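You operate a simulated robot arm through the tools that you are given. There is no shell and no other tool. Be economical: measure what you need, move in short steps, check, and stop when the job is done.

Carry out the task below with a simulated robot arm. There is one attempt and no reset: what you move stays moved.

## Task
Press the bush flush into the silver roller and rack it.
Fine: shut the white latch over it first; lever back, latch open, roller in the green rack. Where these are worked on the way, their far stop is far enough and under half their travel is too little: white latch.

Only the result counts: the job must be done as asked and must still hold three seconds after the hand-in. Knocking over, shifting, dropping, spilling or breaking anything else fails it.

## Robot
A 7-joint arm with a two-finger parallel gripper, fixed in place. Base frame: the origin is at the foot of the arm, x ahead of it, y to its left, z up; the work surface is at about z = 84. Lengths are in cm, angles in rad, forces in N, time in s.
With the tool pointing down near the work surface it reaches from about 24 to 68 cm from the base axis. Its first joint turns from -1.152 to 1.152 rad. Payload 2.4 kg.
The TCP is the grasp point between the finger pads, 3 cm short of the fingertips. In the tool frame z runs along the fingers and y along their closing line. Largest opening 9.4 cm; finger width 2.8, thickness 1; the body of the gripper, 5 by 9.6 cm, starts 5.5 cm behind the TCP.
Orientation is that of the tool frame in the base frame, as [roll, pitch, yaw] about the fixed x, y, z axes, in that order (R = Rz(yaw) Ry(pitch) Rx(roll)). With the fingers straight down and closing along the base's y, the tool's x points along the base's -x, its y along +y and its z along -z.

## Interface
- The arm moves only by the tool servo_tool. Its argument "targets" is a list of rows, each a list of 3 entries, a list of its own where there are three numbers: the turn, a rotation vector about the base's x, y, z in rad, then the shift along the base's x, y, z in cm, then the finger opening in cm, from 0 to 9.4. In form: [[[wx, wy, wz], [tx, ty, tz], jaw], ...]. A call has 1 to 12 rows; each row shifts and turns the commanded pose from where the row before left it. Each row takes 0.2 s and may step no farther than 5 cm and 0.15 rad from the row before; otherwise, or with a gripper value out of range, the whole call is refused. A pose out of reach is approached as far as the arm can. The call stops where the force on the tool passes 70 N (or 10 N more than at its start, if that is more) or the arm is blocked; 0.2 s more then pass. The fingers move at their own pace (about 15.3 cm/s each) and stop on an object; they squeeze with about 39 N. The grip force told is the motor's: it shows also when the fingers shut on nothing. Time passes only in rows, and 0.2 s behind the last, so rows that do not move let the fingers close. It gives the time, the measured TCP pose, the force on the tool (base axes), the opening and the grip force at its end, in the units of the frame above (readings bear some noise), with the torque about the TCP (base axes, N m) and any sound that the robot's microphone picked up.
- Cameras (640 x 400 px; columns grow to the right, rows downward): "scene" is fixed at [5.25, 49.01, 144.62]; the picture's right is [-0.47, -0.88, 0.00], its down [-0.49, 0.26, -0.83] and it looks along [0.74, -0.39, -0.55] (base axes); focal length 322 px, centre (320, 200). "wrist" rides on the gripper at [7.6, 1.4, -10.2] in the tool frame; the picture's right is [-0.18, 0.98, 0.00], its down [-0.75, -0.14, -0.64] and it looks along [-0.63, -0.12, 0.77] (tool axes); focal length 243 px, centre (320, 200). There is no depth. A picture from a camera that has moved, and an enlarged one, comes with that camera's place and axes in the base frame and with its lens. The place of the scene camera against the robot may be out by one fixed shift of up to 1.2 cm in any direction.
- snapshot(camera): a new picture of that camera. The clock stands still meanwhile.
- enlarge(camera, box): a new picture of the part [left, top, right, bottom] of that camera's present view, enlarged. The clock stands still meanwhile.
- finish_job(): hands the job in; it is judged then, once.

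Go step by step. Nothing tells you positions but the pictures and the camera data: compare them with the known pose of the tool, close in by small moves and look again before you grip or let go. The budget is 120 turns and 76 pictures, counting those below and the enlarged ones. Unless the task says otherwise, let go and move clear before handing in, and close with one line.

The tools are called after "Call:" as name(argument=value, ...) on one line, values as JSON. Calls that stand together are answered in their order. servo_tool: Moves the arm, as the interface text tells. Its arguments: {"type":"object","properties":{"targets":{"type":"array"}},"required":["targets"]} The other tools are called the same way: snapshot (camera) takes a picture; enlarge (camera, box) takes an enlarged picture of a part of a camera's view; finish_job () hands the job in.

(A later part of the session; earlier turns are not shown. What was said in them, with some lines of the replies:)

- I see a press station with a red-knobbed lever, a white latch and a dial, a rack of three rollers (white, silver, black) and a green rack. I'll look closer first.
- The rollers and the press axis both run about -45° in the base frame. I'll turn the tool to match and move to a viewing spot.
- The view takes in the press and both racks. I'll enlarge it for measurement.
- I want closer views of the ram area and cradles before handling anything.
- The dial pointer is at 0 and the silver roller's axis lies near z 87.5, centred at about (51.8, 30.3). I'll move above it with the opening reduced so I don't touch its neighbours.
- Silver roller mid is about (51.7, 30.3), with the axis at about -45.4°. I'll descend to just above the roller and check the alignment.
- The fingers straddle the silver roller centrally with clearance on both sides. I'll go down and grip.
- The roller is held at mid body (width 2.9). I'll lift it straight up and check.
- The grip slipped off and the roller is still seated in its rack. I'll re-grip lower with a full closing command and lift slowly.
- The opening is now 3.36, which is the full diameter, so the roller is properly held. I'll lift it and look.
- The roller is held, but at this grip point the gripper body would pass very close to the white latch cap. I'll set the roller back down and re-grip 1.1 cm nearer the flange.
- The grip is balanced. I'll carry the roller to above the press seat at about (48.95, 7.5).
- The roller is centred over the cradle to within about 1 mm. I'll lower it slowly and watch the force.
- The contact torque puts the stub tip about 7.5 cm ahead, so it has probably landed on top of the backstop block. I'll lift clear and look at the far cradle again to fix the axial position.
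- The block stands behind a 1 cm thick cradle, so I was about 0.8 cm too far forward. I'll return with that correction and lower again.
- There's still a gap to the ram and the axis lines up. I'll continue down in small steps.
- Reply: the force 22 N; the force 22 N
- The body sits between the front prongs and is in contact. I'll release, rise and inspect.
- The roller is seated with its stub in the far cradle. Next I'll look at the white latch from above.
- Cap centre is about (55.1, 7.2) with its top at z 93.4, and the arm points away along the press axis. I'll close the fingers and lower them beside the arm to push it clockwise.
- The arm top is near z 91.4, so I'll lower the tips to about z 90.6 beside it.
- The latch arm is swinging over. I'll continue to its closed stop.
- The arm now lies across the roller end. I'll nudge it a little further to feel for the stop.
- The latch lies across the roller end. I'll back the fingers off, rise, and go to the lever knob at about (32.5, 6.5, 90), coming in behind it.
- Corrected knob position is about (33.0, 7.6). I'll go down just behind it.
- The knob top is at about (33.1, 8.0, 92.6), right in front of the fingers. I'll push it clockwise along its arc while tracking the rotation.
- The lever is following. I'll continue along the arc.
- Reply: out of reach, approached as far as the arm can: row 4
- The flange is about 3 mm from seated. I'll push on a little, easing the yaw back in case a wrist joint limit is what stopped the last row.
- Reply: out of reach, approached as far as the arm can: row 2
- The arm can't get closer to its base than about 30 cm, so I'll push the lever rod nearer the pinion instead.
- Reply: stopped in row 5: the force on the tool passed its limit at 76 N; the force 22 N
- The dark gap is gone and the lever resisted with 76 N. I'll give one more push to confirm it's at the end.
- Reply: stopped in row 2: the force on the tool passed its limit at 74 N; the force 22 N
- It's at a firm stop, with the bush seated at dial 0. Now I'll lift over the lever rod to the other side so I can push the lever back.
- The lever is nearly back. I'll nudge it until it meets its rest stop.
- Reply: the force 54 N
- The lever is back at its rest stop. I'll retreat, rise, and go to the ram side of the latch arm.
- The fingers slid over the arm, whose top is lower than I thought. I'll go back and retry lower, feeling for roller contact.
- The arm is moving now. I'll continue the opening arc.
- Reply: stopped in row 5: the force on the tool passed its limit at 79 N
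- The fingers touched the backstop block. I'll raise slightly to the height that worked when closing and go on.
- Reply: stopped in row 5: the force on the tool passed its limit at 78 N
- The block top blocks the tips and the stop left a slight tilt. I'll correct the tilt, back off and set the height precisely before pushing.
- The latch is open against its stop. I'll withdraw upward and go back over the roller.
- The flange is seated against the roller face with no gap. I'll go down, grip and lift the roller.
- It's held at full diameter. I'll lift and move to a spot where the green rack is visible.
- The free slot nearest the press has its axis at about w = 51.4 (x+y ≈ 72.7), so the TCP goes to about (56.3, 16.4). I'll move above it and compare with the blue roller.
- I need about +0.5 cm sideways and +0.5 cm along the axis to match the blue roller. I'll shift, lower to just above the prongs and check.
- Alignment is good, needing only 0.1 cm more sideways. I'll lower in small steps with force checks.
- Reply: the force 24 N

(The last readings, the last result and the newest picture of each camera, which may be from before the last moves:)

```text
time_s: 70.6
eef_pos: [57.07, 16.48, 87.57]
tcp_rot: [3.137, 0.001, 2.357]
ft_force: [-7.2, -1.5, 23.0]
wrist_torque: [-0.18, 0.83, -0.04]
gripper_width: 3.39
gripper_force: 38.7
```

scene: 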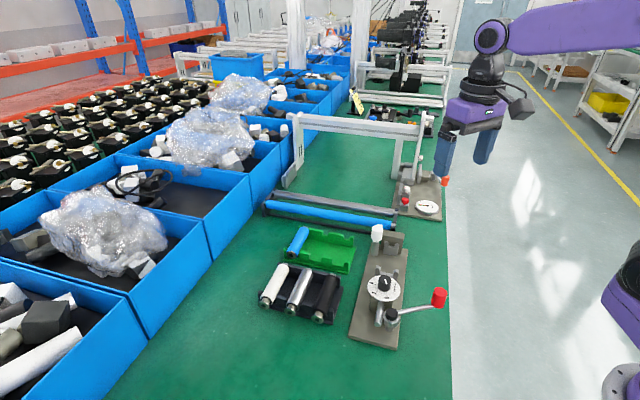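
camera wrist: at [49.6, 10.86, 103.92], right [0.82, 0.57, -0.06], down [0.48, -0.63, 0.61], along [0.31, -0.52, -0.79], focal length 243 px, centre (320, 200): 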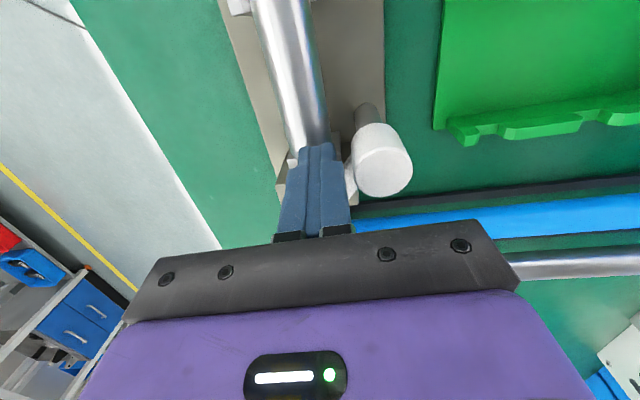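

Contact at z 87.57 matches the seat height seen in the other rack. I'll release gently and rise.

Call:
servo_tool(targets=[[[0, 0, 0], [0, 0, 0.08], 0], [[0, 0, 0], [0, 0, 0], 3.7], [[0, 0, 0], [0, 0, 0], 5], [[0, 0, 0], [0, 0, 0], 5], [[0, 0, 0], [0, 0, 2], 5], [[0, 0, 0], [0, 0, 4], 5], [[0, 0, 0], [0, 0, 4.5], 5], [[0, 0, 0], [-4, 0.5, 2], 5], [[0, 0, 0], [-4.5, 0.5, 0], 5], [[0, 0, 0], [-4.5, 0.5, 0], 5], [[0, 0, 0], [-4.5, 0.5, 0], 5], [[0, 0, 0], [0, 0, 0], 5]])

Call:
enlarge(camera="scene", box=[270, 200, 450, 335])

```text
time_s: 73.2
eef_pos: [39.53, 18.59, 100.12]
tcp_rot: [3.14, 0.002, 2.357]
ft_force: [-0.3, 0.2, -0.7]
wrist_torque: [-0.03, 0.0, -0.03]
gripper_width: 5.02
gripper_force: 0.0
```

```text
2.96 times, centred on (360, 268) of scene
camera zoom: at [5.24, 49.01, 144.62], right [-0.47, -0.88, 0.0], down [-0.49, 0.26, -0.83], along [0.74, -0.39, -0.55], focal length 956 px, centre (202, 0)
```

zoom: 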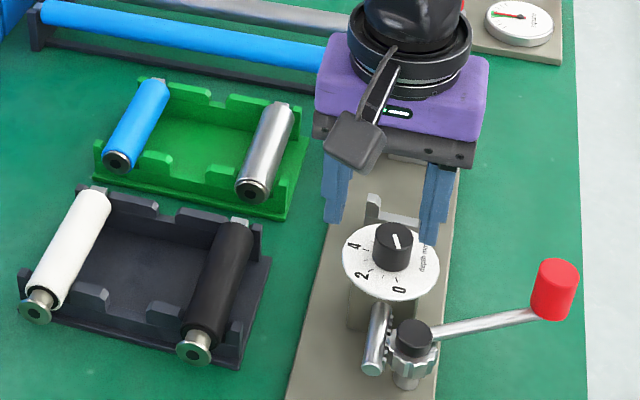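

The silver roller sits in the green rack in line with the blue one. The lever is back, the latch is open and the arm is clear.

Call:
finish_job()

```text
The job is handed in.
```

I pressed the bush flush into the silver roller with the latch shut over it. The lever is back at its rest stop, the latch is open, and the roller is in the green rack.
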